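You operate a simulated robot arm through the tools that you are given. There is no shell and no other tool. Be economical: measure what you need, move in short steps, check, and stop when the job is done.

The job below is to be done with a simulated two-armed robot. You get a single attempt, and the scene is never put back.

## Task
Take the wiping rag from the top of the zinc table and lay it out flat on the top of the ply table.

It is judged by the outcome, as a careful person would: the job done as asked, and still so three seconds after it is handed in. It fails if anything else is knocked over, pushed out of place, dropped, spilled or broken.

## Robot
Two 6-joint arms with two-finger parallel grippers on one trunk, on a base that drives. Base frame: it is fixed to the floor where the robot stands at the start and does not move with it; the origin is under the middle of the robot, x ahead of it, y to its left, z up; the surface under the hand at the start is at about z = 85. Units: cm, degrees, N and s.
The left shoulder is at the start at [5, 17, 120.3], the right one opposite. Each reaches about 109.2 cm from its shoulder. Places, roughly: top of the ply table [60, -180, 80]. Payload 1.57 kg a hand.
Tool frame (each hand has its own): the origin (TCP) lies between the finger pads and is the grasp point; the fingertips stand 3 cm ahead of it; z points along the fingers, y is the line along which they close. The gripper opens to 8 cm. The fingers are 1.7 cm wide and 1.2 cm thick; the gripper's body (4 by 8.2 cm) begins 8 cm behind the TCP.
Orientation is that of the tool frame in the base frame, as a unit quaternion [x, y, z, w]. With the fingers straight down and closing along the base's y, the tool's x points along the base's -x, its y along +y and its z along -z.

## Interface
- The arms move only by the tool apply_moves. It takes "left_plan", "right_plan" or both (then of equal length, played together; a hand with none holds still); each is a list that holds one entry, the list of rows, each a list of 7 numbers: the shift along the tool's x, y, z in units of 25 mm (1.0 is 25 mm), then the turn, a rotation vector about the tool's x, y, z in units of 8 degrees (1.0 is 8 degrees), then the opening, from 0 (shut) to 1 (fully open). In form: [[[x, y, z, ax, ay, az, claw], ...]]. A call has 1 to 10 rows; each row shifts and turns the commanded pose from where the row before left it, along the tool's axes as they then stand. A call with a number of a shift or a turn outside -1 to 1 is refused whole. A row lasts 0.2 s, in which the tool goes at most 5 cm and 8.6 degrees; a call with a longer step from one row to the next is refused whole, and so is a gripper value outside its range. A pose out of reach is approached as far as the arm can. The call stops where the force on the tool passes 40 N (or 10 N more than at its start, if that is more) or the arm is blocked; 0.2 s more then pass. The fingers move at their own pace (about 7.2 cm/s each) and stop on an object; they squeeze with about 43 N. The grip force told is the motor's: it shows also when the fingers shut on nothing. Time passes only in rows, and 0.2 s behind the last, so rows that do not move let the fingers close. It gives the time, the measured TCP pose, the force on the tool (base axes), the opening and the grip force at its end, in the units of the frame above (readings bear some noise), with the torque about the TCP (base axes, N m) and any sound that the robot's microphone picked up.
- Cameras (640 x 400 px; columns grow to the right, rows downward): "scene" is now at [3.48, -0.8, 176.67]; the picture's right is [-0.11, -0.99, 0.00], its down [-0.78, 0.09, -0.62] and it looks along [0.61, -0.07, -0.79] (base axes); focal length 280 px, centre (320, 200). "left" rides on the left gripper at [7.2, 0.7, -12.2] in its tool frame; the picture's right is [-0.09, 1.00, 0.00], its down [-0.84, -0.08, -0.54] and it looks along [-0.54, -0.05, 0.84] (tool axes); focal length 238 px, centre (320, 200). "right" rides on the right gripper at [7.2, -0.7, -12.2] in its tool frame; the picture's right is [0.09, 1.00, 0.00], its down [-0.84, 0.08, -0.54] and it looks along [-0.54, 0.05, 0.84] (tool axes); focal length 238 px, centre (320, 200). There is no depth. A picture from a camera that has moved, and an enlarged one, comes with that camera's place and axes in the base frame and with its lens.
- camera(camera): a new picture of that camera. It takes no simulated time.
- move_column(by): slides the trunk up (or, below 0, down) by that many cm; the arms and the scene camera ride with it, the base frame stays. It gives what a move gives, with no picture.
- roll_base(legs): drives the robot by 1 to 6 legs, each [ahead, left, turn to the left] in cm, cm and degrees, along the robot's own axes; the way and the turn of a leg run together, so that a leg with both is an arc; at most 150 cm and 180 degrees a leg. The arms and the cameras ride along, it lands a little off, and it stops where it bumps. It gives what a move gives.
- head_to(pan, tilt): turns the head with the scene camera to pan (to the left, within 86 degrees either way) and tilt (down, from -29 to 69), counted from straight ahead of the robot. It gives what a move gives.
- zoom(camera, box): a new picture of the part [left, top, right, bottom] of that camera's present view, enlarged. It takes no simulated time.
- job_done(): hands the job in; it is judged then, once.

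Go step by step. Nothing tells you exact positions but the pictures and the camera data: compare them with the known pose of the tool, close in by small moves and look again before you grip or let go. The budget is 120 turns and 108 pictures, counting those below and the enlarged ones. Unless the task says otherwise, let go and move clear before handing in, and close with one line.

The tools are called after "Request:" by a JSON object that holds its "method" and its "body". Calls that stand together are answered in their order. apply_moves: Moves the arms, as the interface text tells. Its arguments: {"type":"object","properties":{"left_plan":{"type":"array"},"right_plan":{"type":"array"}},"required":[]} The other tools are called the same way: move_column (by) slides the trunk up or down; roll_base (legs) drives the base; head_to (pan, tilt) turns the head that bears the scene camera; camera (camera) takes a picture; zoom (camera, box) takes an enlarged picture of a part of a camera's view; job_done () hands the job in.

At the start:

```text
clock: 0.0
left_eef_pos: [65.42, 29.78, 109.3]
left_tool_rot: [-0.001, 1.0, 0.0, -0.001]
left_ft_force: [0.2, -0.6, 0.0]
left_moment: [-0.03, 0.01, -0.03]
left_grip_width: 7.99
left_grip_force: 0.1
right_eef_pos: [67.53, -33.12, 109.32]
right_tool_rot: [0.0, 1.0, 0.001, 0.001]
right_ft_force: [0.3, -0.2, 0.1]
right_moment: [-0.01, -0.01, 0.04]
right_grip_width: 7.99
right_grip_force: 0.1
trunk travel left (down, up): [-81.8, 15.2]
robot x, y, heading: [0.01, 0.21, 0.0]
head pan, tilt: [-6.4, 51.9]
```

scene: 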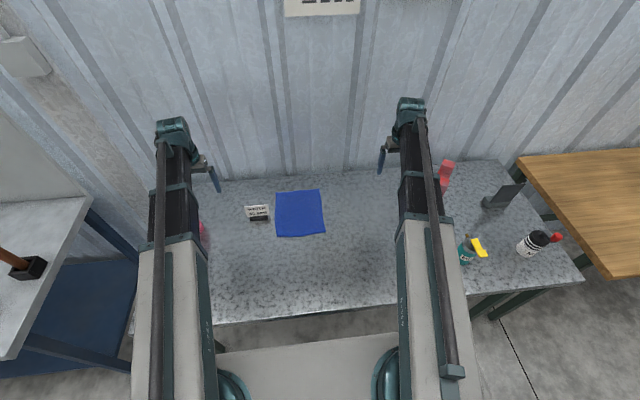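
right: 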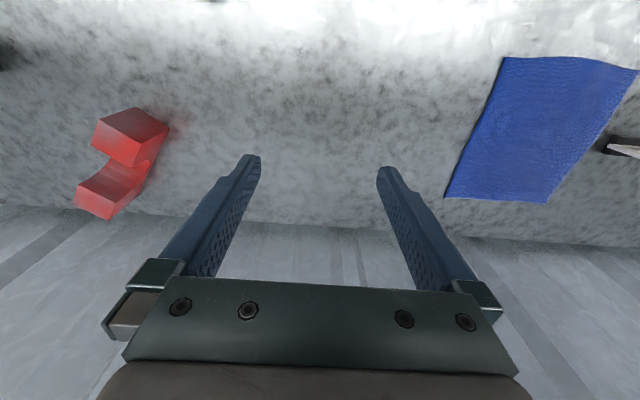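
left: 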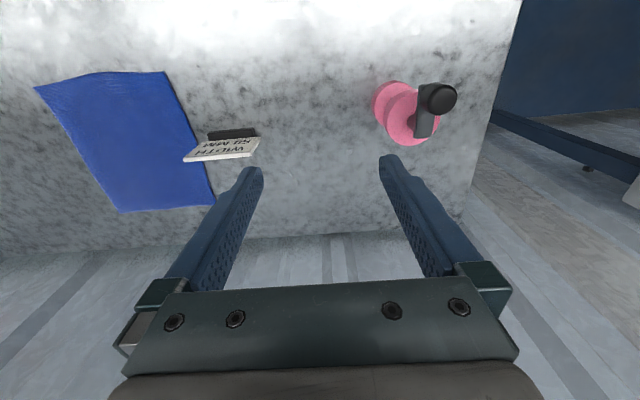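

The blue rag lies flat on the zinc table at about x 58–80, y −9…+9, with a small sign to its left at about y 12–21. I plan to pinch both near corners, one with each hand. First I'll take a closer look at the rag and at the ply table.

Request:
{"method": "zoom", "body": {"camera": "scene", "box": [220, 160, 380, 260]}}

Request:
{"method": "head_to", "body": {"pan": -65, "tilt": 35}}

Request:
{"method": "camera", "body": {"camera": "scene"}}

```text
4.00 times, centred on (300, 210) of scene
camera zoom: at [3.48, -0.8, 176.67], right [-0.11, -0.99, 0.0], down [-0.78, 0.09, -0.62], along [0.61, -0.07, -0.79], focal length 1122 px, centre (400, 160)
```

zoom: 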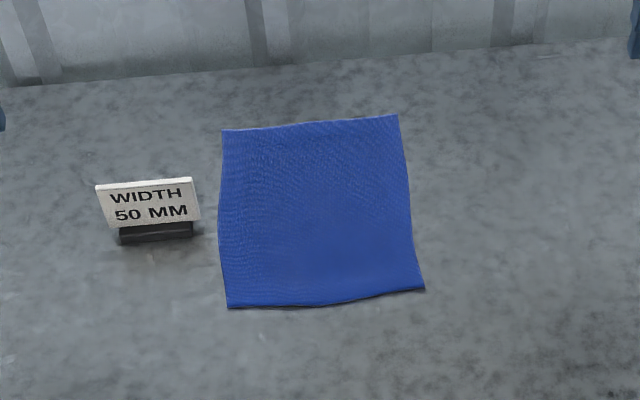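

```text
clock: 1.3
left_eef_pos: [65.46, 29.77, 109.38]
left_tool_rot: [0.0, 1.0, 0.0, 0.0]
left_ft_force: [0.3, -0.7, 0.4]
left_moment: [0.01, 0.0, 0.02]
left_grip_width: 7.99
left_grip_force: 0.1
right_eef_pos: [67.48, -33.01, 109.2]
right_tool_rot: [0.0, 1.0, 0.0, 0.001]
right_ft_force: [0.0, 0.0, -0.4]
right_moment: [-0.01, 0.0, -0.01]
right_grip_width: 7.99
right_grip_force: 0.0
trunk travel left (down, up): [-81.8, 15.2]
robot x, y, heading: [-0.2, 0.15, -0.3]
head pan, tilt: [-65.0, 35.0]
```

```text
103 pictures are left
camera scene: at [-0.27, -7.94, 179.09], right [-0.91, -0.42, 0.0], down [-0.24, 0.52, -0.82], along [0.35, -0.74, -0.57], focal length 280 px, centre (320, 200)
```

scene: 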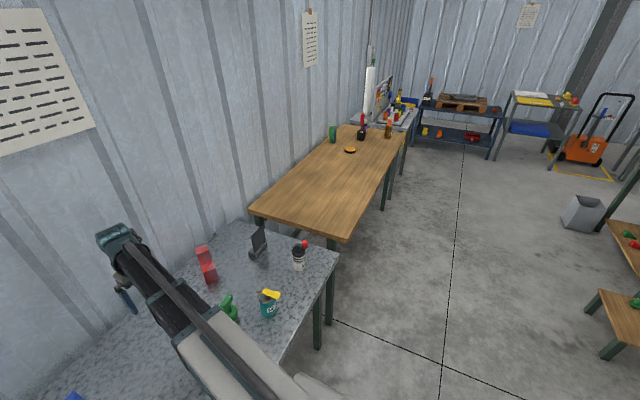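

The ply table spans about x 32–90 and y −109…−245, and it is clear left of about y −200. The rag's near corners are at about (58.6, 9) and (58.5, −9.5), so I'm bringing both hands above them.

Request:
{"method": "apply_moves", "body": {"left_plan": [[[0.218, -0.912, 0.36, 0, 0, 0, 0.45], [0.218, -0.912, 0.36, 0, 0, 0, 0.45], [0.218, -0.912, 0.36, 0, 0, 0, 0.45], [0.218, -0.912, 0.36, 0, 0, 0, 0.45], [0.218, -0.912, 0.36, 0, 0, 0, 0.45], [0.218, -0.912, 0.36, 0, 0, 0, 0.45], [0.218, -0.912, 0.36, 0, 0, 0, 0.45], [0.218, -0.912, 0.36, 0, 0, 0, 0.45], [0.218, -0.912, 0.36, 0, 0, 0, 0.45], [0.218, -0.912, 0.36, 0, 0, 0, 0.45]]], "right_plan": [[[0.3, 1.0, 0.36, 0, 0, 0, 0.45], [0.3, 1.0, 0.36, 0, 0, 0, 0.45], [0.3, 1.0, 0.36, 0, 0, 0, 0.45], [0.3, 1.0, 0.36, 0, 0, 0, 0.45], [0.3, 1.0, 0.36, 0, 0, 0, 0.45], [0.3, 1.0, 0.36, 0, 0, 0, 0.45], [0.3, 1.0, 0.36, 0, 0, 0, 0.45], [0.3, 1.0, 0.36, 0, 0, 0, 0.45], [0.3, 1.0, 0.36, 0, 0, 0, 0.45], [0.3, 1.0, 0.36, 0, 0, 0, 0.45]]]}}

Request:
{"method": "head_to", "body": {"pan": 0, "tilt": 55}}

Request:
{"method": "camera", "body": {"camera": "scene"}}

Request:
{"method": "camera", "body": {"camera": "left"}}

Request:
{"method": "camera", "body": {"camera": "right"}}

```text
clock: 3.5
left_eef_pos: [60.01, 6.88, 109.29]
left_tool_rot: [-0.001, 1.0, 0.001, 0.0]
left_ft_force: [-0.2, 0.4, -1.2]
left_moment: [-0.01, -0.02, 0.03]
left_grip_width: 3.61
left_grip_force: 0.0
left hand out of reach, approached as far as the arm can: row 1, 2, 3, 4, 5, 6, 7, 8, 9, 10
right_eef_pos: [60.06, -7.86, 109.36]
right_tool_rot: [-0.001, 1.0, 0.001, 0.001]
right_ft_force: [0.4, -0.4, 1.0]
right_moment: [-0.01, -0.03, -0.03]
right_grip_width: 3.6
right_grip_force: 0.2
right hand out of reach, approached as far as the arm can: row 1, 2, 3, 4, 5, 6, 7, 8, 9, 10
trunk travel left (down, up): [-81.8, 15.2]
robot x, y, heading: [0.35, 0.16, -0.2]
head pan, tilt: [-65.0, 35.0]
```

```text
clock: 4.8
left_eef_pos: [59.98, 7.03, 109.31]
left_tool_rot: [0.0, 1.0, 0.0, 0.001]
left_ft_force: [0.6, 0.3, -0.3]
left_moment: [0.01, -0.02, 0.01]
left_grip_width: 3.6
left_grip_force: 0.1
right_eef_pos: [60.09, -8.01, 109.3]
right_tool_rot: [0.0, 1.0, 0.002, 0.0]
right_ft_force: [-1.3, 0.3, -0.2]
right_moment: [0.0, 0.01, 0.01]
right_grip_width: 3.64
right_grip_force: 0.1
trunk travel left (down, up): [-81.8, 15.2]
robot x, y, heading: [-0.11, 0.13, 0.0]
head pan, tilt: [0.0, 55.0]
```

```text
102 pictures are left
camera scene: at [3.22, 0.03, 176.27], right [0.0, -1.0, 0.0], down [-0.82, 0.0, -0.57], along [0.57, 0.0, -0.82], focal length 280 px, centre (320, 200)
```

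scene: 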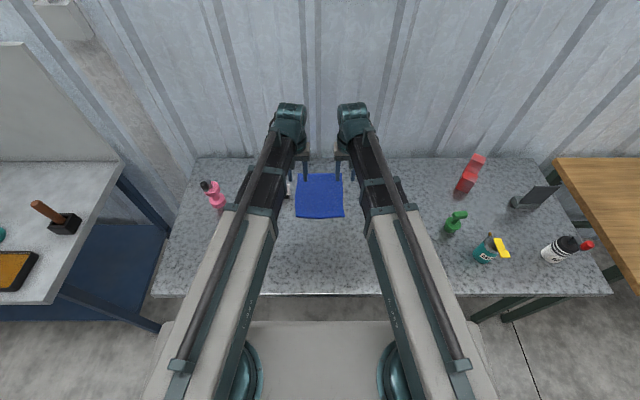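

```text
101 pictures are left
camera left: at [52.68, 7.68, 121.42], right [0.09, 1.0, 0.0], down [0.84, -0.08, 0.54], along [0.54, -0.05, -0.84], focal length 238 px, centre (320, 200)
```

left: 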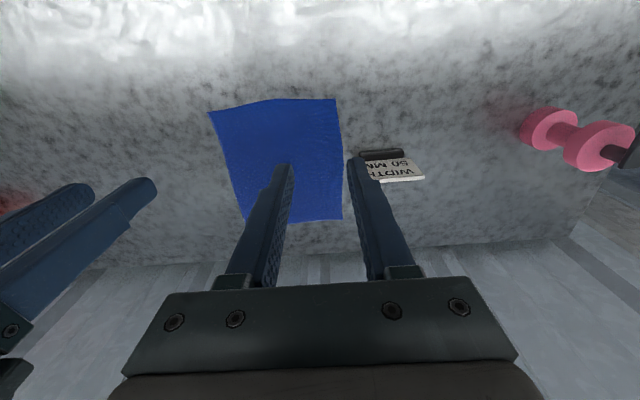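

```text
100 pictures are left
camera right: at [52.85, -8.66, 121.55], right [-0.09, 1.0, 0.0], down [0.84, 0.08, 0.54], along [0.54, 0.05, -0.84], focal length 238 px, centre (320, 200)
```

right: 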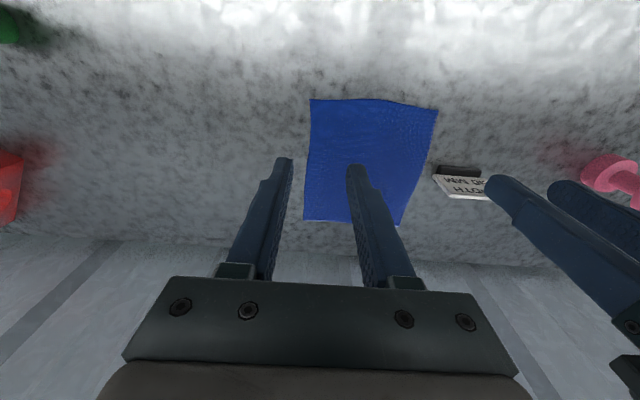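

The near edge is at about x 59 with corners at y ±9.3. The arms can't go lower from here, so I'll lower with the column.

Request:
{"method": "move_column", "body": {"by": -18}}

Request:
{"method": "camera", "body": {"camera": "left"}}

Request:
{"method": "camera", "body": {"camera": "right"}}

```text
clock: 6.8
left_eef_pos: [60.07, 6.94, 91.29]
left_tool_rot: [0.0, 1.0, 0.0, 0.0]
left_ft_force: [-0.6, -0.3, -0.1]
left_moment: [0.05, -0.01, 0.01]
left_grip_width: 3.6
left_grip_force: 0.0
right_eef_pos: [60.11, -8.02, 91.32]
right_tool_rot: [-0.001, 1.0, 0.001, 0.002]
right_ft_force: [0.5, 0.3, 1.2]
right_moment: [0.0, -0.01, -0.04]
right_grip_width: 3.59
right_grip_force: 0.1
trunk travel left (down, up): [-63.8, 33.2]
robot x, y, heading: [0.19, 0.07, 0.1]
head pan, tilt: [0.0, 55.0]
```

```text
99 pictures are left
camera left: at [52.67, 7.67, 103.43], right [0.09, 1.0, 0.0], down [0.84, -0.08, 0.54], along [0.54, -0.05, -0.84], focal length 238 px, centre (320, 200)
```

left: 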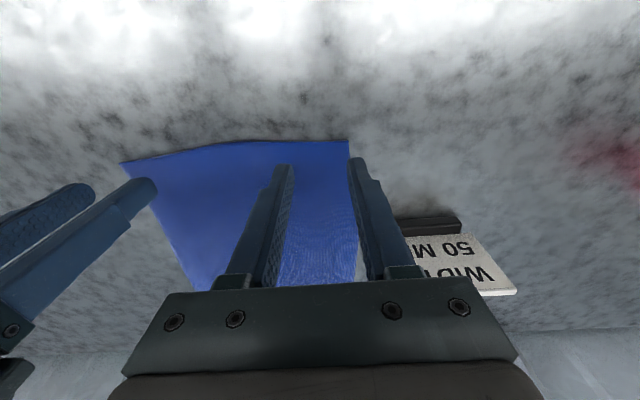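

```text
98 pictures are left
camera right: at [52.84, -8.64, 103.56], right [-0.09, 1.0, 0.0], down [0.84, 0.08, 0.54], along [0.54, 0.05, -0.84], focal length 238 px, centre (320, 200)
```

right: 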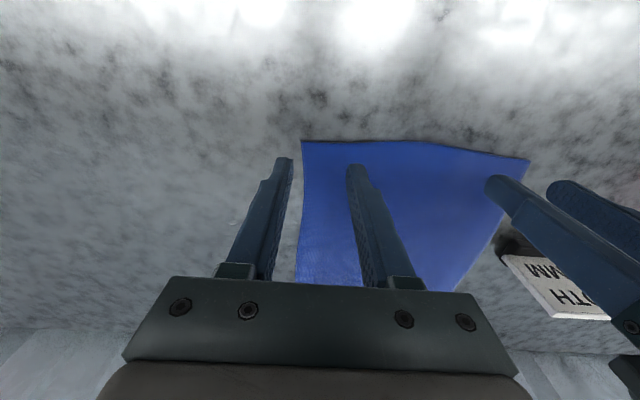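

I'll shift the right hand 0.9 cm inward and test a 2 cm descent with the arms, since arm moves are force-guarded.

Request:
{"method": "apply_moves", "body": {"left_plan": [[[0, -0.08, 0.4, 0, 0, 0, 0.45], [0, 0, 0.4, 0, 0, 0, 0.45]]], "right_plan": [[[0, 0.36, 0.4, 0, 0, 0, 0.45], [0, 0, 0.4, 0, 0, 0, 0.45]]]}}

```text
clock: 7.4
left_eef_pos: [60.07, 6.96, 91.33]
left_tool_rot: [0.0, 1.0, 0.0, 0.0]
left_ft_force: [-0.8, 0.1, -0.2]
left_moment: [-0.01, 0.0, 0.0]
left_grip_width: 3.59
left_grip_force: 0.1
left hand out of reach, approached as far as the arm can: row 1, 2
right_eef_pos: [60.15, -7.14, 91.2]
right_tool_rot: [0.001, 1.0, 0.001, 0.001]
right_ft_force: [0.2, -0.1, -0.8]
right_moment: [0.01, 0.02, 0.01]
right_grip_width: 3.6
right_grip_force: 0.2
right hand out of reach, approached as far as the arm can: row 1, 2
trunk travel left (down, up): [-63.8, 33.2]
robot x, y, heading: [0.15, -0.11, -0.3]
head pan, tilt: [0.0, 55.0]
```

The arms are at their lower limit, so I'll raise them 7.5 cm and drop the column 8 cm. That leaves room for force-guarded arm descents.

Request:
{"method": "apply_moves", "body": {"left_plan": [[[0, 0, -1, 0, 0, 0, 0.45], [0, 0, -1, 0, 0, 0, 0.45], [0, 0, -1, 0, 0, 0, 0.45]]], "right_plan": [[[0, 0, -1, 0, 0, 0, 0.45], [0, 0, -1, 0, 0, 0, 0.45], [0, 0, -1, 0, 0, 0, 0.45]]]}}

Request:
{"method": "move_column", "body": {"by": -8}}

```text
clock: 8.2
left_eef_pos: [59.97, 6.98, 91.26]
left_tool_rot: [0.0, 1.0, 0.0, 0.0]
left_ft_force: [-0.1, -0.4, -1.1]
left_moment: [0.01, -0.05, -0.03]
left_grip_width: 3.61
left_grip_force: 0.0
left hand out of reach, approached as far as the arm can: row 1, 2, 3
right_eef_pos: [60.02, -7.12, 91.36]
right_tool_rot: [-0.001, 1.0, 0.0, 0.002]
right_ft_force: [0.0, 1.4, 0.5]
right_moment: [0.03, 0.02, 0.02]
right_grip_width: 3.61
right_grip_force: 0.0
right hand out of reach, approached as far as the arm can: row 1, 2, 3
trunk travel left (down, up): [-63.8, 33.2]
robot x, y, heading: [-0.07, -0.14, 0.0]
head pan, tilt: [0.0, 55.0]
```

```text
clock: 8.9
left_eef_pos: [59.86, 6.88, 88.26]
left_tool_rot: [0.0, 1.0, -0.001, 0.001]
left_ft_force: [-5.0, -1.2, 28.6]
left_moment: [-0.25, 0.21, -0.01]
left_grip_width: 3.58
left_grip_force: 0.2
right_eef_pos: [59.96, -7.09, 88.23]
right_tool_rot: [0.0, 1.0, 0.0, 0.003]
right_ft_force: [-4.6, 0.0, 25.0]
right_moment: [0.23, 0.17, 0.07]
right_grip_width: 3.59
right_grip_force: 0.1
trunk travel left (down, up): [-60.5, 36.5]
robot x, y, heading: [-0.58, 0.07, -0.3]
head pan, tilt: [0.0, 55.0]
stopped: the force on the tool passed its limit at 198 N (the readings are from after the stop); the commanded pose is now the measured one
```

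The fingertips are touching the table at the rag, with tips at about z 85.2 and roughly 27 N of pressure. The position is right, so I'm closing to pinch the cloth.

Request:
{"method": "apply_moves", "body": {"left_plan": [[[0, 0, 0, 0, 0, 0, 0.2], [0, 0, 0, 0, 0, 0, 0], [0, 0, 0, 0, 0, 0, 0], [0, 0, 0, 0, 0, 0, 0]]], "right_plan": [[[0, 0, 0, 0, 0, 0, 0.2], [0, 0, 0, 0, 0, 0, 0], [0, 0, 0, 0, 0, 0, 0], [0, 0, 0, 0, 0, 0, 0]]]}}

Request:
{"method": "camera", "body": {"camera": "left"}}

Request:
{"method": "camera", "body": {"camera": "right"}}

```text
clock: 9.9
left_eef_pos: [60.13, 6.84, 88.22]
left_tool_rot: [0.0, 1.0, -0.001, 0.004]
left_ft_force: [2.4, -7.7, 34.5]
left_moment: [-0.27, -0.13, -0.06]
left_grip_width: 0.35
left_grip_force: 24.2
right_eef_pos: [60.13, -7.06, 88.26]
right_tool_rot: [-0.001, 1.0, 0.002, 0.005]
right_ft_force: [4.8, 5.5, 35.4]
right_moment: [0.26, -0.24, 0.02]
right_grip_width: 0.0
right_grip_force: 21.3
trunk travel left (down, up): [-60.5, 36.5]
robot x, y, heading: [0.1, 0.25, 0.2]
head pan, tilt: [0.0, 55.0]
```

```text
97 pictures are left
camera left: at [52.58, 7.64, 100.33], right [0.09, 1.0, 0.0], down [0.83, -0.08, 0.55], along [0.55, -0.05, -0.84], focal length 238 px, centre (320, 200)
```

left: 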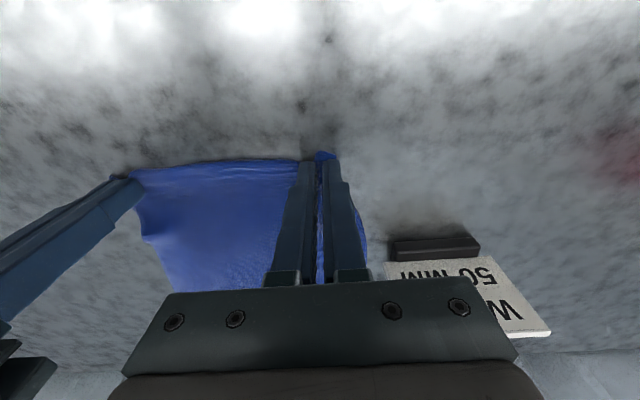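

```text
96 pictures are left
camera right: at [52.76, -7.79, 100.46], right [-0.09, 1.0, 0.0], down [0.83, 0.08, 0.55], along [0.55, 0.05, -0.83], focal length 238 px, centre (320, 200)
```

right: 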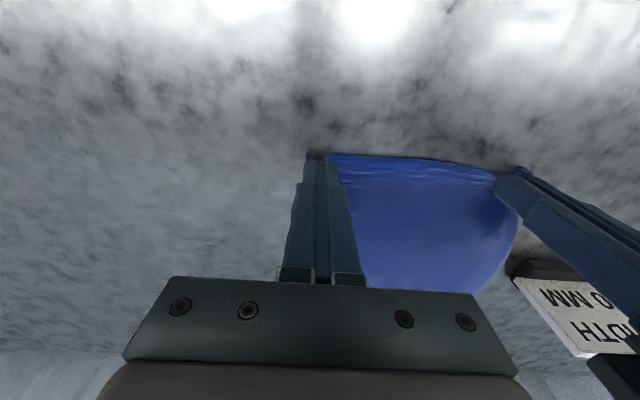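

The left hand has cloth at 0.35 cm. The right fingers shut at 0, so that corner slipped out. I'll lift the right hand a little, reopen it and look.

Request:
{"method": "apply_moves", "body": {"right_plan": [[[0, 0, -0.6, 0, 0, 0, 0], [0, 0, -0.6, 0, 0, 0, 0.45], [0, 0, 0, 0, 0, 0, 0.45], [0, 0, 0, 0, 0, 0, 0.45]]]}}

Request:
{"method": "camera", "body": {"camera": "right"}}

```text
clock: 10.9
left_eef_pos: [59.9, 6.93, 88.24]
left_tool_rot: [-0.001, 1.0, 0.001, 0.004]
left_ft_force: [7.6, -2.1, 42.5]
left_moment: [-0.11, -0.24, 0.02]
left_grip_width: 0.31
left_grip_force: 24.0
right_eef_pos: [59.9, -7.13, 88.28]
right_tool_rot: [0.001, 1.0, 0.002, 0.005]
right_ft_force: [-1.3, -5.8, 29.1]
right_moment: [0.46, -0.06, 0.02]
right_grip_width: 3.1
right_grip_force: 0.1
right hand out of reach, approached as far as the arm can: row 1, 2
trunk travel left (down, up): [-60.5, 36.5]
robot x, y, heading: [-0.46, 0.12, 0.0]
head pan, tilt: [0.0, 55.0]
```

```text
95 pictures are left
camera right: at [52.66, -7.84, 100.45], right [-0.09, 1.0, 0.0], down [0.83, 0.08, 0.55], along [0.55, 0.05, -0.84], focal length 238 px, centre (320, 200)
```

right: 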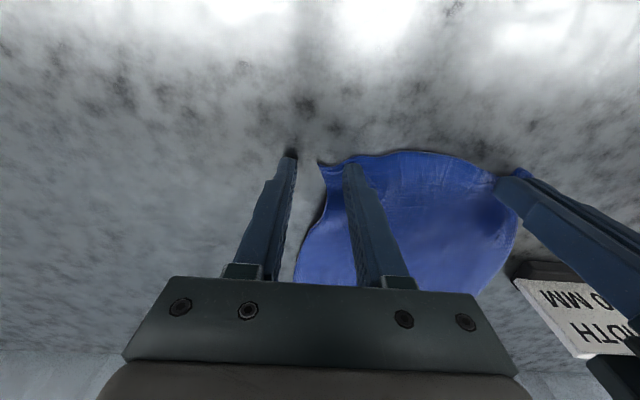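

Arm height appears to change only with the column. The right corner is now at about y −7, so I'll raise slightly, shift the right hand 2 cm inward and 0.6 cm forward, press again and regrip.

Request:
{"method": "move_column", "body": {"by": 1.2}}

Request:
{"method": "apply_moves", "body": {"right_plan": [[[-0.12, 0.4, 0, 0, 0, 0, 0.5], [-0.12, 0.4, 0, 0, 0, 0, 0.5]]]}}

Request:
{"method": "camera", "body": {"camera": "right"}}

Request:
{"method": "camera", "body": {"camera": "left"}}

```text
clock: 11.5
left_eef_pos: [60.14, 6.97, 89.18]
left_tool_rot: [0.0, 1.0, 0.0, 0.002]
left_ft_force: [0.4, -0.4, 0.8]
left_moment: [0.01, 0.04, 0.02]
left_grip_width: 0.3
left_grip_force: 24.4
right_eef_pos: [60.36, -7.07, 89.17]
right_tool_rot: [0.0, 1.0, 0.001, 0.004]
right_ft_force: [0.5, -0.2, -0.7]
right_moment: [0.01, 0.06, -0.01]
right_grip_width: 3.6
right_grip_force: 0.1
trunk travel left (down, up): [-61.7, 35.3]
robot x, y, heading: [-0.09, -0.09, -0.0]
head pan, tilt: [0.0, 55.0]
```

```text
clock: 12.1
left_eef_pos: [60.19, 6.84, 89.24]
left_tool_rot: [0.0, 1.0, -0.001, 0.001]
left_ft_force: [0.2, -0.5, 0.5]
left_moment: [0.0, 0.01, 0.01]
left_grip_width: 0.31
left_grip_force: 24.2
right_eef_pos: [60.8, -5.0, 89.21]
right_tool_rot: [-0.001, 1.0, 0.001, 0.002]
right_ft_force: [-0.4, -0.1, 0.3]
right_moment: [0.0, -0.02, 0.01]
right_grip_width: 4.01
right_grip_force: 0.0
trunk travel left (down, up): [-61.7, 35.3]
robot x, y, heading: [0.07, 0.11, 0.0]
head pan, tilt: [0.0, 55.0]
```

```text
94 pictures are left
camera right: at [53.63, -5.77, 101.44], right [-0.09, 1.0, 0.0], down [0.83, 0.08, 0.55], along [0.54, 0.05, -0.84], focal length 238 px, centre (320, 200)
```

right: 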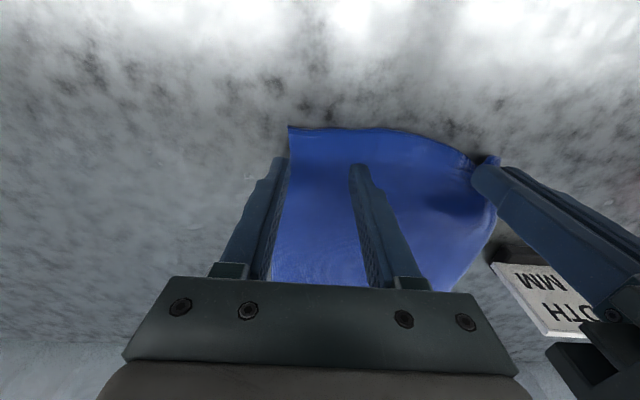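

```text
93 pictures are left
camera left: at [52.86, 7.67, 101.31], right [0.09, 1.0, 0.0], down [0.83, -0.08, 0.55], along [0.54, -0.05, -0.84], focal length 238 px, centre (320, 200)
```

left: 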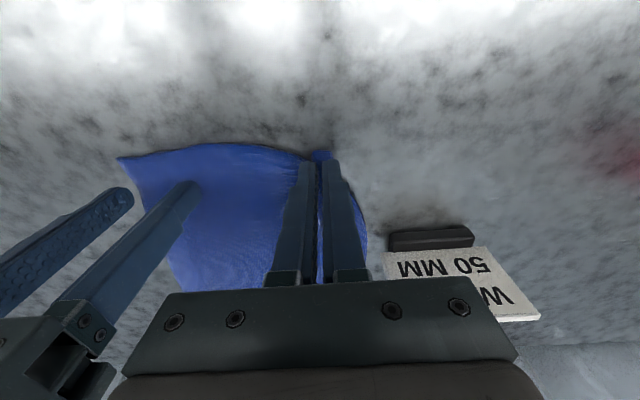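

The right corner has relaxed to about (58.3, −7.5). I'll shift another 0.7 cm inward so both fingers sit fully on cloth, then press and close.

Request:
{"method": "apply_moves", "body": {"right_plan": [[[0.12, 0.28, 0, 0, 0, 0, 0.45]]]}}

Request:
{"method": "move_column", "body": {"by": -1.2}}

Request:
{"method": "apply_moves", "body": {"right_plan": [[[0, 0, 0, 0, 0, 0, 0.2], [0, 0, 0, 0, 0, 0, 0], [0, 0, 0, 0, 0, 0, 0], [0, 0, 0, 0, 0, 0, 0]]]}}

Request:
{"method": "camera", "body": {"camera": "right"}}

```text
clock: 12.5
left_eef_pos: [60.24, 6.89, 89.17]
left_tool_rot: [0.0, 1.0, -0.001, 0.001]
left_ft_force: [-0.2, 0.5, 0.1]
left_moment: [-0.02, 0.0, 0.02]
left_grip_width: 0.31
left_grip_force: 23.8
right_eef_pos: [60.61, -4.46, 89.11]
right_tool_rot: [0.0, 1.0, 0.001, 0.003]
right_ft_force: [-0.4, -0.3, -0.6]
right_moment: [0.0, 0.04, 0.0]
right_grip_width: 3.61
right_grip_force: 0.0
trunk travel left (down, up): [-61.7, 35.3]
robot x, y, heading: [0.21, -0.13, -0.2]
head pan, tilt: [0.0, 55.0]
```

```text
clock: 13.0
left_eef_pos: [60.11, 6.95, 88.43]
left_tool_rot: [0.0, 1.0, 0.0, 0.003]
left_ft_force: [-1.1, -1.6, 18.2]
left_moment: [-0.07, 0.06, 0.01]
left_grip_width: 0.32
left_grip_force: 23.6
right_eef_pos: [60.51, -4.42, 88.44]
right_tool_rot: [0.0, 1.0, 0.001, 0.004]
right_ft_force: [-0.7, -0.2, 7.5]
right_moment: [-0.05, 0.03, -0.02]
right_grip_width: 3.62
right_grip_force: 0.1
trunk travel left (down, up): [-60.7, 36.3]
robot x, y, heading: [0.1, -0.15, 0.1]
head pan, tilt: [0.0, 55.0]
stopped: the force on the tool passed its limit at 53 N (the readings are from after the stop); the commanded pose is now the measured one
```

```text
clock: 14.0
left_eef_pos: [60.1, 6.93, 88.28]
left_tool_rot: [0.0, 1.0, -0.002, 0.004]
left_ft_force: [-1.7, -4.2, 24.6]
left_moment: [-0.17, 0.04, -0.03]
left_grip_width: 0.3
left_grip_force: 23.9
right_eef_pos: [60.58, -4.27, 88.25]
right_tool_rot: [0.0, 1.0, 0.002, 0.004]
right_ft_force: [1.3, 6.3, 7.1]
right_moment: [0.21, -0.02, 0.02]
right_grip_width: 0.47
right_grip_force: 25.4
trunk travel left (down, up): [-60.7, 36.3]
robot x, y, heading: [0.11, -0.09, -0.2]
head pan, tilt: [0.0, 55.0]
```

```text
92 pictures are left
camera right: at [53.24, -5.01, 100.55], right [-0.09, 1.0, 0.0], down [0.83, 0.08, 0.55], along [0.55, 0.05, -0.84], focal length 238 px, centre (320, 200)
```

right: 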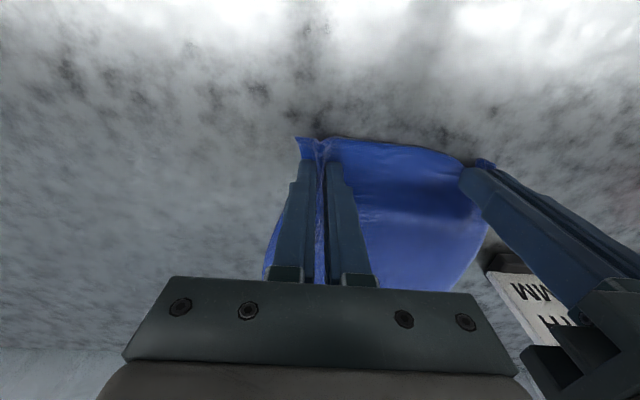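

Both hands now hold cloth (0.30 and 0.47 cm). I'll lift with the column and check.

Request:
{"method": "move_column", "body": {"by": 32}}

Request:
{"method": "camera", "body": {"camera": "right"}}

Request:
{"method": "camera", "body": {"camera": "scene"}}

```text
clock: 17.1
left_eef_pos: [60.27, 6.95, 120.17]
left_tool_rot: [-0.001, 1.0, -0.001, 0.003]
left_ft_force: [-0.7, -4.4, -0.4]
left_moment: [-0.12, 0.02, -0.04]
left_grip_width: 0.31
left_grip_force: 24.4
right_eef_pos: [60.67, -4.46, 120.29]
right_tool_rot: [0.0, 1.0, 0.002, 0.002]
right_ft_force: [-0.3, 4.3, -0.5]
right_moment: [0.13, -0.01, 0.03]
right_grip_width: 0.47
right_grip_force: 24.6
trunk travel left (down, up): [-92.7, 4.3]
robot x, y, heading: [-0.11, -0.02, -0.2]
head pan, tilt: [0.0, 55.0]
```

```text
91 pictures are left
camera right: at [53.41, -5.05, 132.43], right [-0.09, 1.0, 0.0], down [0.83, 0.08, 0.55], along [0.54, 0.05, -0.84], focal length 238 px, centre (320, 200)
```

right: 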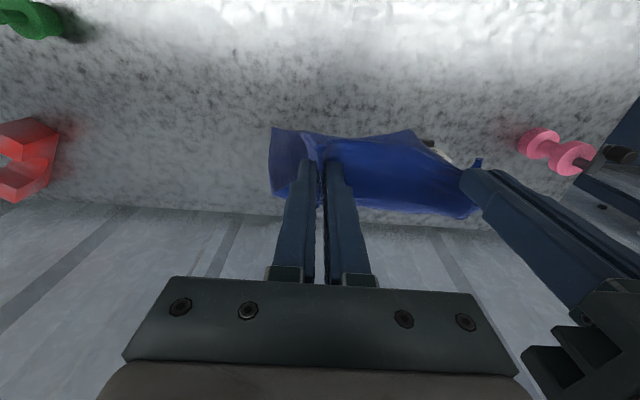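

```text
90 pictures are left
camera scene: at [3.29, 0.04, 187.19], right [0.0, -1.0, 0.0], down [-0.82, 0.0, -0.57], along [0.57, 0.0, -0.82], focal length 280 px, centre (320, 200)
```

scene: 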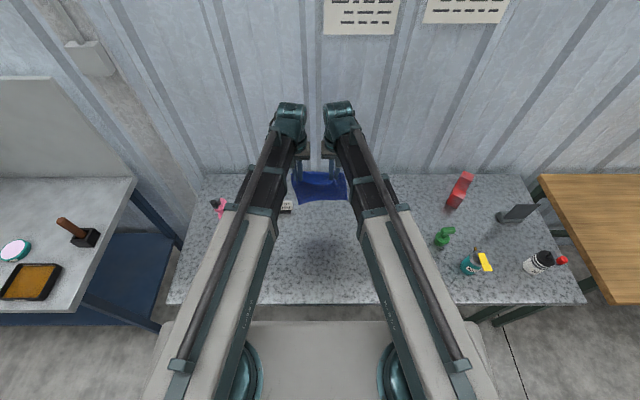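

The rag hangs stretched between the hands, with its bottom at about z 98. Before driving I'll check the floor to the right and behind.

Request:
{"method": "head_to", "body": {"pan": -86, "tilt": 45}}

Request:
{"method": "camera", "body": {"camera": "scene"}}

```text
clock: 18.8
left_eef_pos: [60.29, 6.85, 120.3]
left_tool_rot: [0.0, 1.0, -0.001, 0.003]
left_ft_force: [-0.4, -4.5, -0.8]
left_moment: [-0.11, 0.02, -0.06]
left_grip_width: 0.27
left_grip_force: 24.0
right_eef_pos: [60.75, -4.3, 120.25]
right_tool_rot: [0.0, 1.0, 0.001, 0.003]
right_ft_force: [0.5, 3.7, -0.3]
right_moment: [0.12, -0.01, 0.02]
right_grip_width: 0.49
right_grip_force: 25.3
trunk travel left (down, up): [-92.7, 4.3]
robot x, y, heading: [0.09, -0.02, -0.1]
head pan, tilt: [-85.9, 45.0]
```

```text
89 pictures are left
camera scene: at [-3.35, -8.07, 188.54], right [-1.0, -0.07, 0.0], down [-0.05, 0.71, -0.71], along [0.05, -0.71, -0.71], focal length 280 px, centre (320, 200)
```

scene: 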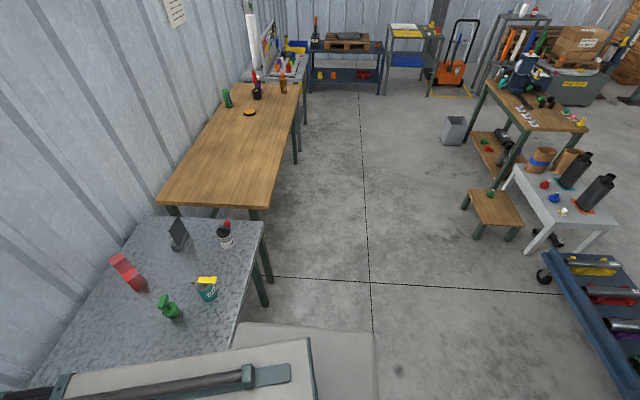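

The way is clear: the nearest stool is at about x −103. I'll raise fully, back off 40 cm so the rag clears the zinc table, then slide right.

Request:
{"method": "move_column", "body": {"by": 4}}

Request:
{"method": "roll_base", "body": {"legs": [[-40, 0, 0], [0, -80, 0], [0, -75, 0]]}}

Request:
{"method": "head_to", "body": {"pan": 0, "tilt": 50}}

Request:
{"method": "camera", "body": {"camera": "scene"}}

```text
clock: 19.6
left_eef_pos: [60.34, 6.89, 124.16]
left_tool_rot: [0.0, 1.0, 0.0, 0.003]
left_ft_force: [0.5, -3.3, -1.1]
left_moment: [-0.09, 0.0, -0.03]
left_grip_width: 0.28
left_grip_force: 24.7
right_eef_pos: [60.74, -4.48, 124.28]
right_tool_rot: [0.0, 1.0, 0.001, 0.003]
right_ft_force: [0.9, 4.7, -0.3]
right_moment: [0.14, 0.0, 0.0]
right_grip_width: 0.47
right_grip_force: 25.2
trunk travel left (down, up): [-96.7, 0.3]
robot x, y, heading: [0.34, -0.24, -0.1]
head pan, tilt: [-85.9, 45.0]
```

```text
clock: 29.6
left_eef_pos: [19.79, -149.14, 124.17]
left_tool_rot: [0.004, 1.0, -0.001, 0.003]
left_ft_force: [-1.2, -4.4, -0.8]
left_moment: [-0.12, 0.02, -0.01]
left_grip_width: 0.3
left_grip_force: 24.2
right_eef_pos: [19.94, -160.47, 124.19]
right_tool_rot: [0.006, 1.0, 0.002, 0.003]
right_ft_force: [0.1, 4.5, 0.0]
right_moment: [0.16, -0.02, 0.0]
right_grip_width: 0.47
right_grip_force: 24.8
trunk travel left (down, up): [-96.7, 0.3]
robot x, y, heading: [-40.76, -155.55, -0.4]
head pan, tilt: [-85.9, 45.0]
```

```text
clock: 31.2
left_eef_pos: [19.74, -149.1, 124.19]
left_tool_rot: [0.004, 1.0, -0.001, 0.002]
left_ft_force: [-1.0, -4.1, 0.1]
left_moment: [-0.13, 0.02, -0.02]
left_grip_width: 0.3
left_grip_force: 24.1
right_eef_pos: [20.06, -160.35, 124.15]
right_tool_rot: [0.005, 1.0, 0.002, 0.003]
right_ft_force: [-0.3, 3.9, 0.1]
right_moment: [0.11, 0.0, 0.01]
right_grip_width: 0.45
right_grip_force: 25.3
trunk travel left (down, up): [-96.7, 0.3]
robot x, y, heading: [-40.67, -155.74, -0.6]
head pan, tilt: [0.0, 50.0]
```

```text
88 pictures are left
camera scene: at [-36.86, -155.47, 191.84], right [-0.01, -1.0, 0.0], down [-0.77, 0.01, -0.64], along [0.64, -0.01, -0.77], focal length 280 px, centre (320, 200)
```

scene: 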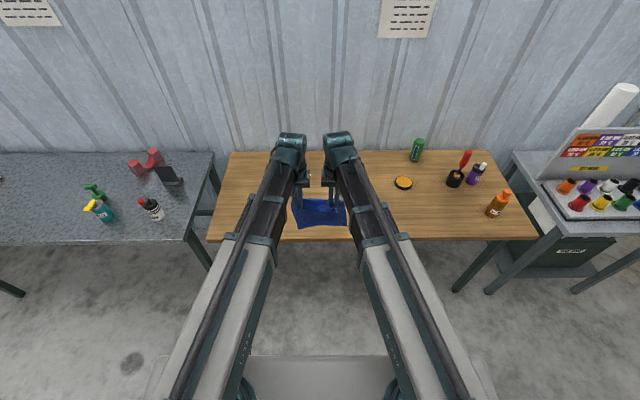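

The tabletop in front is clear: the tape roll is at about y −202 and the left edge at about −106. I'll roll forward 35 cm.

Request:
{"method": "roll_base", "body": {"legs": [[35, 0, 0.5]]}}

Request:
{"method": "camera", "body": {"camera": "scene"}}

Request:
{"method": "camera", "body": {"camera": "right"}}

```text
clock: 33.5
left_eef_pos: [54.96, -149.07, 124.12]
left_tool_rot: [0.002, 1.0, -0.002, 0.003]
left_ft_force: [0.2, -4.2, -0.1]
left_moment: [-0.14, 0.06, -0.04]
left_grip_width: 0.31
left_grip_force: 23.9
right_eef_pos: [55.31, -160.29, 124.23]
right_tool_rot: [0.003, 1.0, 0.001, 0.003]
right_ft_force: [0.2, 3.7, 0.2]
right_moment: [0.14, 0.0, 0.02]
right_grip_width: 0.46
right_grip_force: 25.0
trunk travel left (down, up): [-96.7, 0.3]
robot x, y, heading: [-5.43, -155.52, -0.1]
head pan, tilt: [0.0, 50.0]
```

```text
87 pictures are left
camera scene: at [-1.56, -155.68, 191.84], right [0.0, -1.0, 0.0], down [-0.77, 0.0, -0.64], along [0.64, 0.0, -0.77], focal length 280 px, centre (320, 200)
```

scene: 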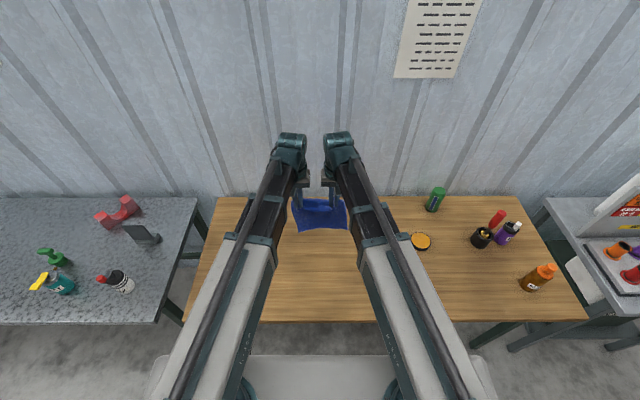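

```text
86 pictures are left
camera right: at [48.01, -160.97, 136.4], right [-0.09, 1.0, 0.0], down [0.83, 0.07, 0.55], along [0.54, 0.05, -0.84], focal length 238 px, centre (320, 200)
```

right: 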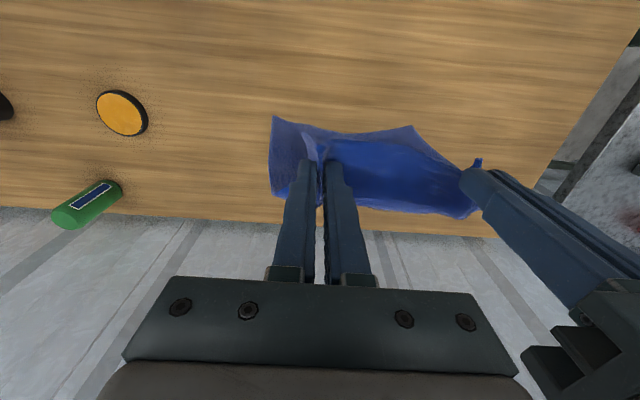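

I'll extend the hands 11 cm forward to about x 66 and lower until the bottom edge is just above the ply top.

Request:
{"method": "apply_moves", "body": {"left_plan": [[[-0.9, 0, 0, 0, 0, 0, 0], [-0.9, 0, 0, 0, 0, 0, 0], [-0.9, 0, 0, 0, 0, 0, 0], [-0.9, 0, 0, 0, 0, 0, 0], [-0.9, 0, 0, 0, 0, 0, 0]]], "right_plan": [[[-0.9, 0, 0, 0, 0, 0, 0], [-0.9, 0, 0, 0, 0, 0, 0], [-0.9, 0, 0, 0, 0, 0, 0], [-0.9, 0, 0, 0, 0, 0, 0], [-0.9, 0, 0, 0, 0, 0, 0]]]}}

Request:
{"method": "move_column", "body": {"by": -20}}

Request:
{"method": "camera", "body": {"camera": "right"}}

Request:
{"method": "zoom", "body": {"camera": "scene", "box": [240, 120, 400, 220]}}

```text
clock: 34.7
left_eef_pos: [66.32, -149.12, 124.17]
left_tool_rot: [0.002, 1.0, -0.001, 0.003]
left_ft_force: [-0.8, -3.5, -0.4]
left_moment: [-0.13, 0.0, -0.02]
left_grip_width: 0.28
left_grip_force: 24.4
right_eef_pos: [66.68, -160.39, 124.08]
right_tool_rot: [0.001, 1.0, 0.002, 0.003]
right_ft_force: [0.8, 3.3, -0.9]
right_moment: [0.11, 0.02, 0.01]
right_grip_width: 0.45
right_grip_force: 24.9
trunk travel left (down, up): [-96.7, 0.3]
robot x, y, heading: [-5.43, -155.49, 0.1]
head pan, tilt: [0.0, 50.0]
```

```text
clock: 36.9
left_eef_pos: [66.04, -149.15, 104.18]
left_tool_rot: [0.002, 1.0, -0.001, 0.003]
left_ft_force: [-0.3, -3.2, -0.7]
left_moment: [-0.14, 0.07, -0.03]
left_grip_width: 0.3
left_grip_force: 24.0
right_eef_pos: [66.38, -160.39, 104.18]
right_tool_rot: [0.002, 1.0, 0.002, 0.003]
right_ft_force: [0.4, 3.7, -0.1]
right_moment: [0.1, 0.0, 0.04]
right_grip_width: 0.48
right_grip_force: 25.2
trunk travel left (down, up): [-76.7, 20.3]
robot x, y, heading: [-5.41, -155.29, -0.2]
head pan, tilt: [0.0, 50.0]
```

```text
85 pictures are left
camera right: at [59.14, -161.03, 116.44], right [-0.09, 1.0, 0.0], down [0.83, 0.07, 0.55], along [0.55, 0.05, -0.84], focal length 238 px, centre (320, 200)
```

right: 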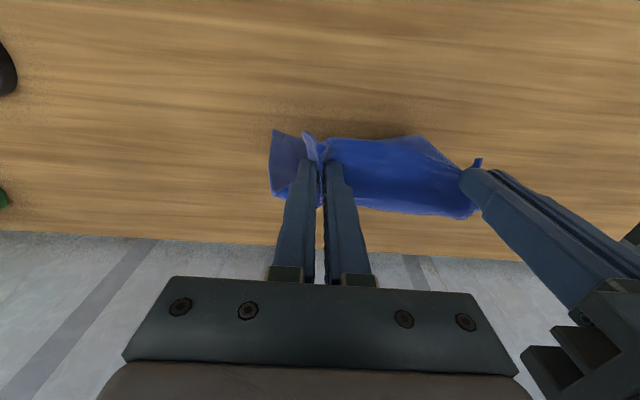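

```text
4.00 times, centred on (320, 170) of scene
camera zoom: at [-1.71, -155.68, 171.85], right [0.0, -1.0, 0.0], down [-0.77, 0.0, -0.64], along [0.64, 0.0, -0.77], focal length 1122 px, centre (320, 320)
```

zoom: 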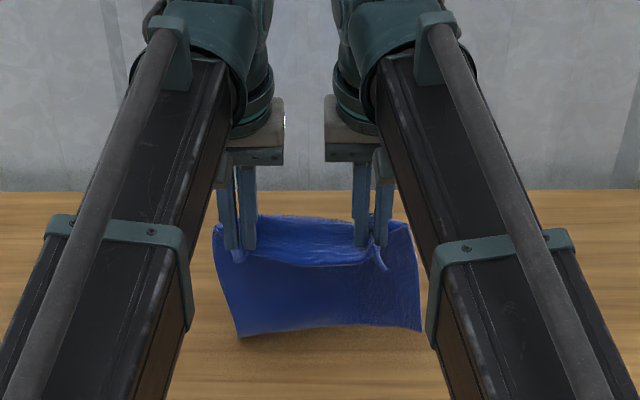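

The bottom edge hangs at about z 84.6, x 69. I'll let it touch, then draw the hands back toward the robot while lowering so it lays down progressively.

Request:
{"method": "move_column", "body": {"by": -6}}

Request:
{"method": "apply_moves", "body": {"left_plan": [[[0.5, 0, 0, 0, 0, 0, 0], [0.5, 0, 0, 0, 0, 0, 0]]], "right_plan": [[[0.5, 0, 0, 0, 0, 0, 0], [0.5, 0, 0, 0, 0, 0, 0]]]}}

Request:
{"method": "move_column", "body": {"by": -2.5}}

Request:
{"method": "apply_moves", "body": {"left_plan": [[[0.5, 0, 0, 0, 0, 0, 0], [0.5, 0, 0, 0, 0, 0, 0]]], "right_plan": [[[0.5, 0, 0, 0, 0, 0, 0], [0.5, 0, 0, 0, 0, 0, 0]]]}}

Request:
{"method": "zoom", "body": {"camera": "scene", "box": [240, 120, 400, 220]}}

Request:
{"method": "camera", "body": {"camera": "right"}}

```text
clock: 37.9
left_eef_pos: [66.05, -149.12, 98.16]
left_tool_rot: [0.002, 1.0, -0.001, 0.002]
left_ft_force: [-0.8, -3.7, -0.2]
left_moment: [-0.13, 0.03, -0.02]
left_grip_width: 0.28
left_grip_force: 24.4
right_eef_pos: [66.46, -160.42, 98.21]
right_tool_rot: [0.002, 1.0, 0.002, 0.003]
right_ft_force: [0.1, 3.6, 0.2]
right_moment: [0.12, -0.02, 0.03]
right_grip_width: 0.47
right_grip_force: 25.6
trunk travel left (down, up): [-70.7, 26.3]
robot x, y, heading: [-5.48, -155.84, -0.3]
head pan, tilt: [0.0, 50.0]
```

```text
clock: 38.5
left_eef_pos: [63.6, -149.11, 98.2]
left_tool_rot: [0.002, 1.0, -0.001, 0.004]
left_ft_force: [-1.2, -3.7, -0.3]
left_moment: [-0.09, 0.0, -0.05]
left_grip_width: 0.31
left_grip_force: 24.1
right_eef_pos: [63.87, -160.39, 98.23]
right_tool_rot: [0.003, 1.0, 0.001, 0.004]
right_ft_force: [-0.6, 3.4, 0.0]
right_moment: [0.09, 0.02, 0.04]
right_grip_width: 0.48
right_grip_force: 25.1
trunk travel left (down, up): [-70.7, 26.3]
robot x, y, heading: [-5.59, -155.58, -0.0]
head pan, tilt: [0.0, 50.0]
```

```text
clock: 39.2
left_eef_pos: [63.59, -149.21, 95.77]
left_tool_rot: [0.001, 1.0, -0.001, 0.003]
left_ft_force: [0.5, -3.5, 0.3]
left_moment: [-0.08, 0.04, -0.03]
left_grip_width: 0.29
left_grip_force: 24.4
right_eef_pos: [63.94, -160.42, 95.69]
right_tool_rot: [0.002, 1.0, 0.002, 0.004]
right_ft_force: [0.0, 4.2, -0.7]
right_moment: [0.14, 0.0, 0.05]
right_grip_width: 0.45
right_grip_force: 25.0
trunk travel left (down, up): [-68.2, 28.8]
robot x, y, heading: [-5.47, -156.0, -0.3]
head pan, tilt: [0.0, 50.0]
```

```text
clock: 39.8
left_eef_pos: [61.02, -149.04, 95.73]
left_tool_rot: [0.002, 1.0, -0.001, 0.002]
left_ft_force: [0.0, -3.1, -0.4]
left_moment: [-0.12, 0.03, -0.04]
left_grip_width: 0.31
left_grip_force: 24.3
right_eef_pos: [61.31, -160.36, 95.75]
right_tool_rot: [0.002, 1.0, 0.001, 0.003]
right_ft_force: [0.3, 3.3, -0.2]
right_moment: [0.1, 0.01, 0.02]
right_grip_width: 0.43
right_grip_force: 24.3
trunk travel left (down, up): [-68.2, 28.8]
robot x, y, heading: [-5.47, -155.89, -0.3]
head pan, tilt: [0.0, 50.0]
```

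```text
4.00 times, centred on (320, 170) of scene
camera zoom: at [-1.73, -155.68, 163.35], right [0.0, -1.0, 0.0], down [-0.77, 0.0, -0.64], along [0.64, 0.0, -0.77], focal length 1122 px, centre (320, 320)
```

zoom: 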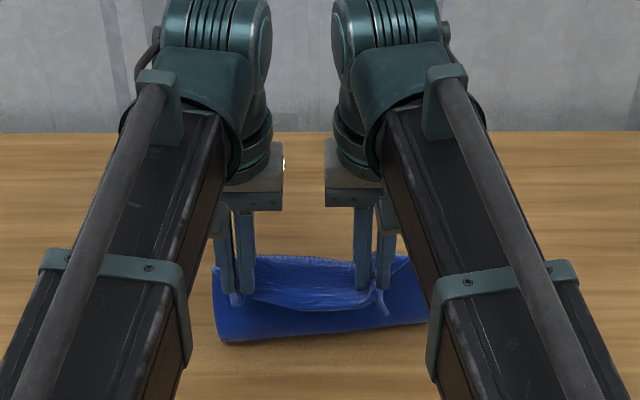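

```text
82 pictures are left
camera right: at [54.1, -161.0, 107.95], right [-0.09, 1.0, 0.0], down [0.83, 0.07, 0.55], along [0.55, 0.05, -0.84], focal length 238 px, centre (320, 200)
```

right: 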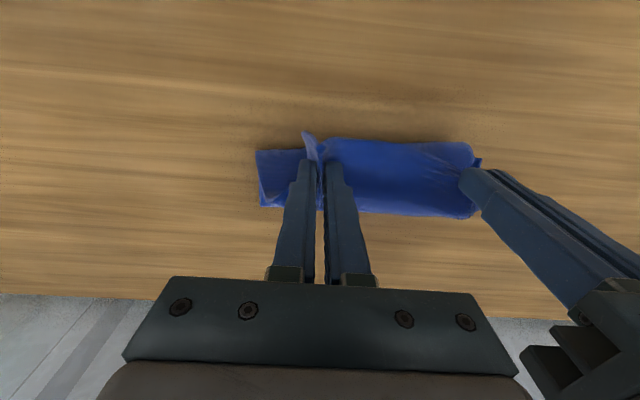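

The cloth already lies on the table from about x 64 to 75 and is laying as intended, so I'll continue.

Request:
{"method": "move_column", "body": {"by": -2.5}}

Request:
{"method": "apply_moves", "body": {"left_plan": [[[0.5, 0, 0, 0, 0, 0, 0], [0.5, 0, 0, 0, 0, 0, 0]]], "right_plan": [[[0.5, 0, 0, 0, 0, 0, 0], [0.5, 0, 0, 0, 0, 0, 0]]]}}

Request:
{"method": "move_column", "body": {"by": -2.5}}

Request:
{"method": "apply_moves", "body": {"left_plan": [[[0.5, 0, 0, 0, 0, 0, 0], [0.5, 0, 0, 0, 0, 0, 0]]], "right_plan": [[[0.5, 0, 0, 0, 0, 0, 0], [0.5, 0, 0, 0, 0, 0, 0]]]}}

Request:
{"method": "zoom", "body": {"camera": "scene", "box": [240, 120, 400, 220]}}

Request:
{"method": "camera", "body": {"camera": "right"}}

Request:
{"method": "camera", "body": {"camera": "left"}}

```text
clock: 40.5
left_eef_pos: [61.12, -149.13, 93.24]
left_tool_rot: [0.002, 1.0, -0.001, 0.003]
left_ft_force: [-0.3, -2.2, -1.1]
left_moment: [-0.08, -0.01, -0.05]
left_grip_width: 0.28
left_grip_force: 24.0
right_eef_pos: [61.43, -160.38, 93.22]
right_tool_rot: [0.003, 1.0, 0.002, 0.004]
right_ft_force: [0.3, 3.3, 0.6]
right_moment: [0.09, -0.01, 0.01]
right_grip_width: 0.49
right_grip_force: 24.8
trunk travel left (down, up): [-65.7, 31.3]
robot x, y, heading: [-5.47, -155.48, -0.3]
head pan, tilt: [0.0, 50.0]
```

```text
clock: 41.1
left_eef_pos: [58.6, -149.12, 93.22]
left_tool_rot: [0.002, 1.0, -0.001, 0.003]
left_ft_force: [0.3, -3.0, -0.5]
left_moment: [-0.12, 0.02, -0.05]
left_grip_width: 0.3
left_grip_force: 23.5
right_eef_pos: [58.8, -160.32, 93.16]
right_tool_rot: [0.003, 1.0, 0.002, 0.004]
right_ft_force: [0.5, 3.7, -0.4]
right_moment: [0.06, -0.01, 0.04]
right_grip_width: 0.48
right_grip_force: 24.8
trunk travel left (down, up): [-65.7, 31.3]
robot x, y, heading: [-5.02, -155.88, -0.0]
head pan, tilt: [0.0, 50.0]
```

```text
clock: 41.8
left_eef_pos: [58.56, -149.1, 90.75]
left_tool_rot: [0.002, 1.0, 0.0, 0.002]
left_ft_force: [-0.8, -3.8, 0.5]
left_moment: [-0.11, -0.03, -0.02]
left_grip_width: 0.27
left_grip_force: 24.5
right_eef_pos: [58.9, -160.34, 90.61]
right_tool_rot: [0.002, 1.0, 0.002, 0.003]
right_ft_force: [0.9, 3.2, -0.3]
right_moment: [0.11, -0.01, 0.01]
right_grip_width: 0.47
right_grip_force: 25.2
trunk travel left (down, up): [-63.2, 33.8]
robot x, y, heading: [-5.42, -155.62, -0.6]
head pan, tilt: [0.0, 50.0]
```

```text
clock: 42.4
left_eef_pos: [56.13, -149.07, 90.73]
left_tool_rot: [0.002, 1.0, -0.001, 0.003]
left_ft_force: [-0.4, -4.5, -0.7]
left_moment: [-0.13, 0.02, -0.05]
left_grip_width: 0.3
left_grip_force: 23.6
right_eef_pos: [56.43, -160.33, 90.63]
right_tool_rot: [0.002, 1.0, 0.002, 0.004]
right_ft_force: [0.2, 4.1, -0.2]
right_moment: [0.12, -0.01, 0.03]
right_grip_width: 0.46
right_grip_force: 25.3
trunk travel left (down, up): [-63.2, 33.8]
robot x, y, heading: [-5.31, -156.01, -0.3]
head pan, tilt: [0.0, 50.0]
```

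```text
4.00 times, centred on (320, 170) of scene
camera zoom: at [-1.73, -155.68, 158.35], right [0.0, -1.0, 0.0], down [-0.77, 0.0, -0.64], along [0.64, 0.0, -0.77], focal length 1122 px, centre (320, 320)
```

zoom: 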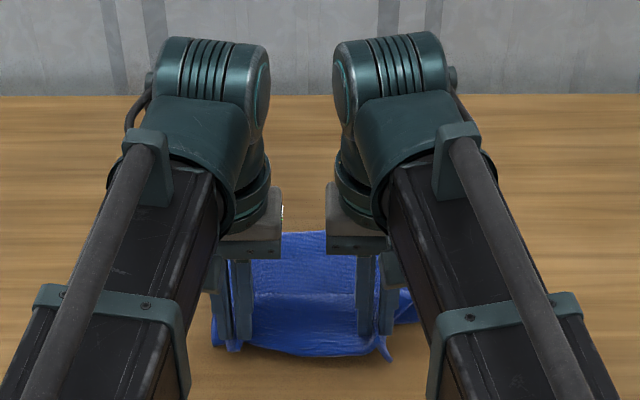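

```text
80 pictures are left
camera right: at [49.12, -161.06, 102.95], right [-0.09, 1.0, 0.0], down [0.83, 0.07, 0.55], along [0.55, 0.05, -0.84], focal length 238 px, centre (320, 200)
```

right: 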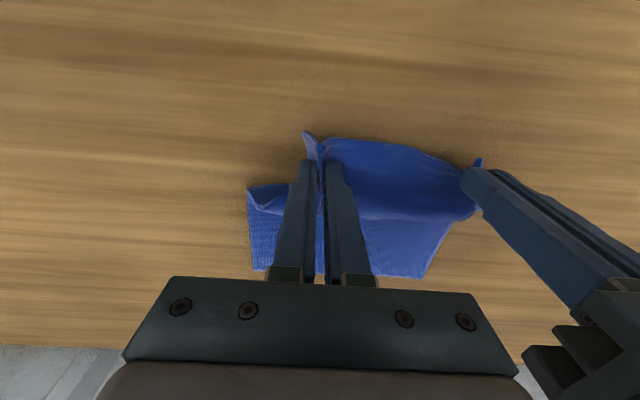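

```text
79 pictures are left
camera left: at [48.67, -148.33, 102.81], right [0.1, 1.0, 0.0], down [0.83, -0.08, 0.55], along [0.54, -0.05, -0.84], focal length 238 px, centre (320, 200)
```

left: 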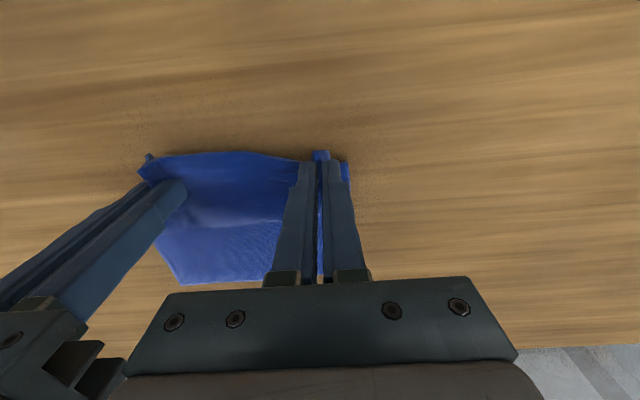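

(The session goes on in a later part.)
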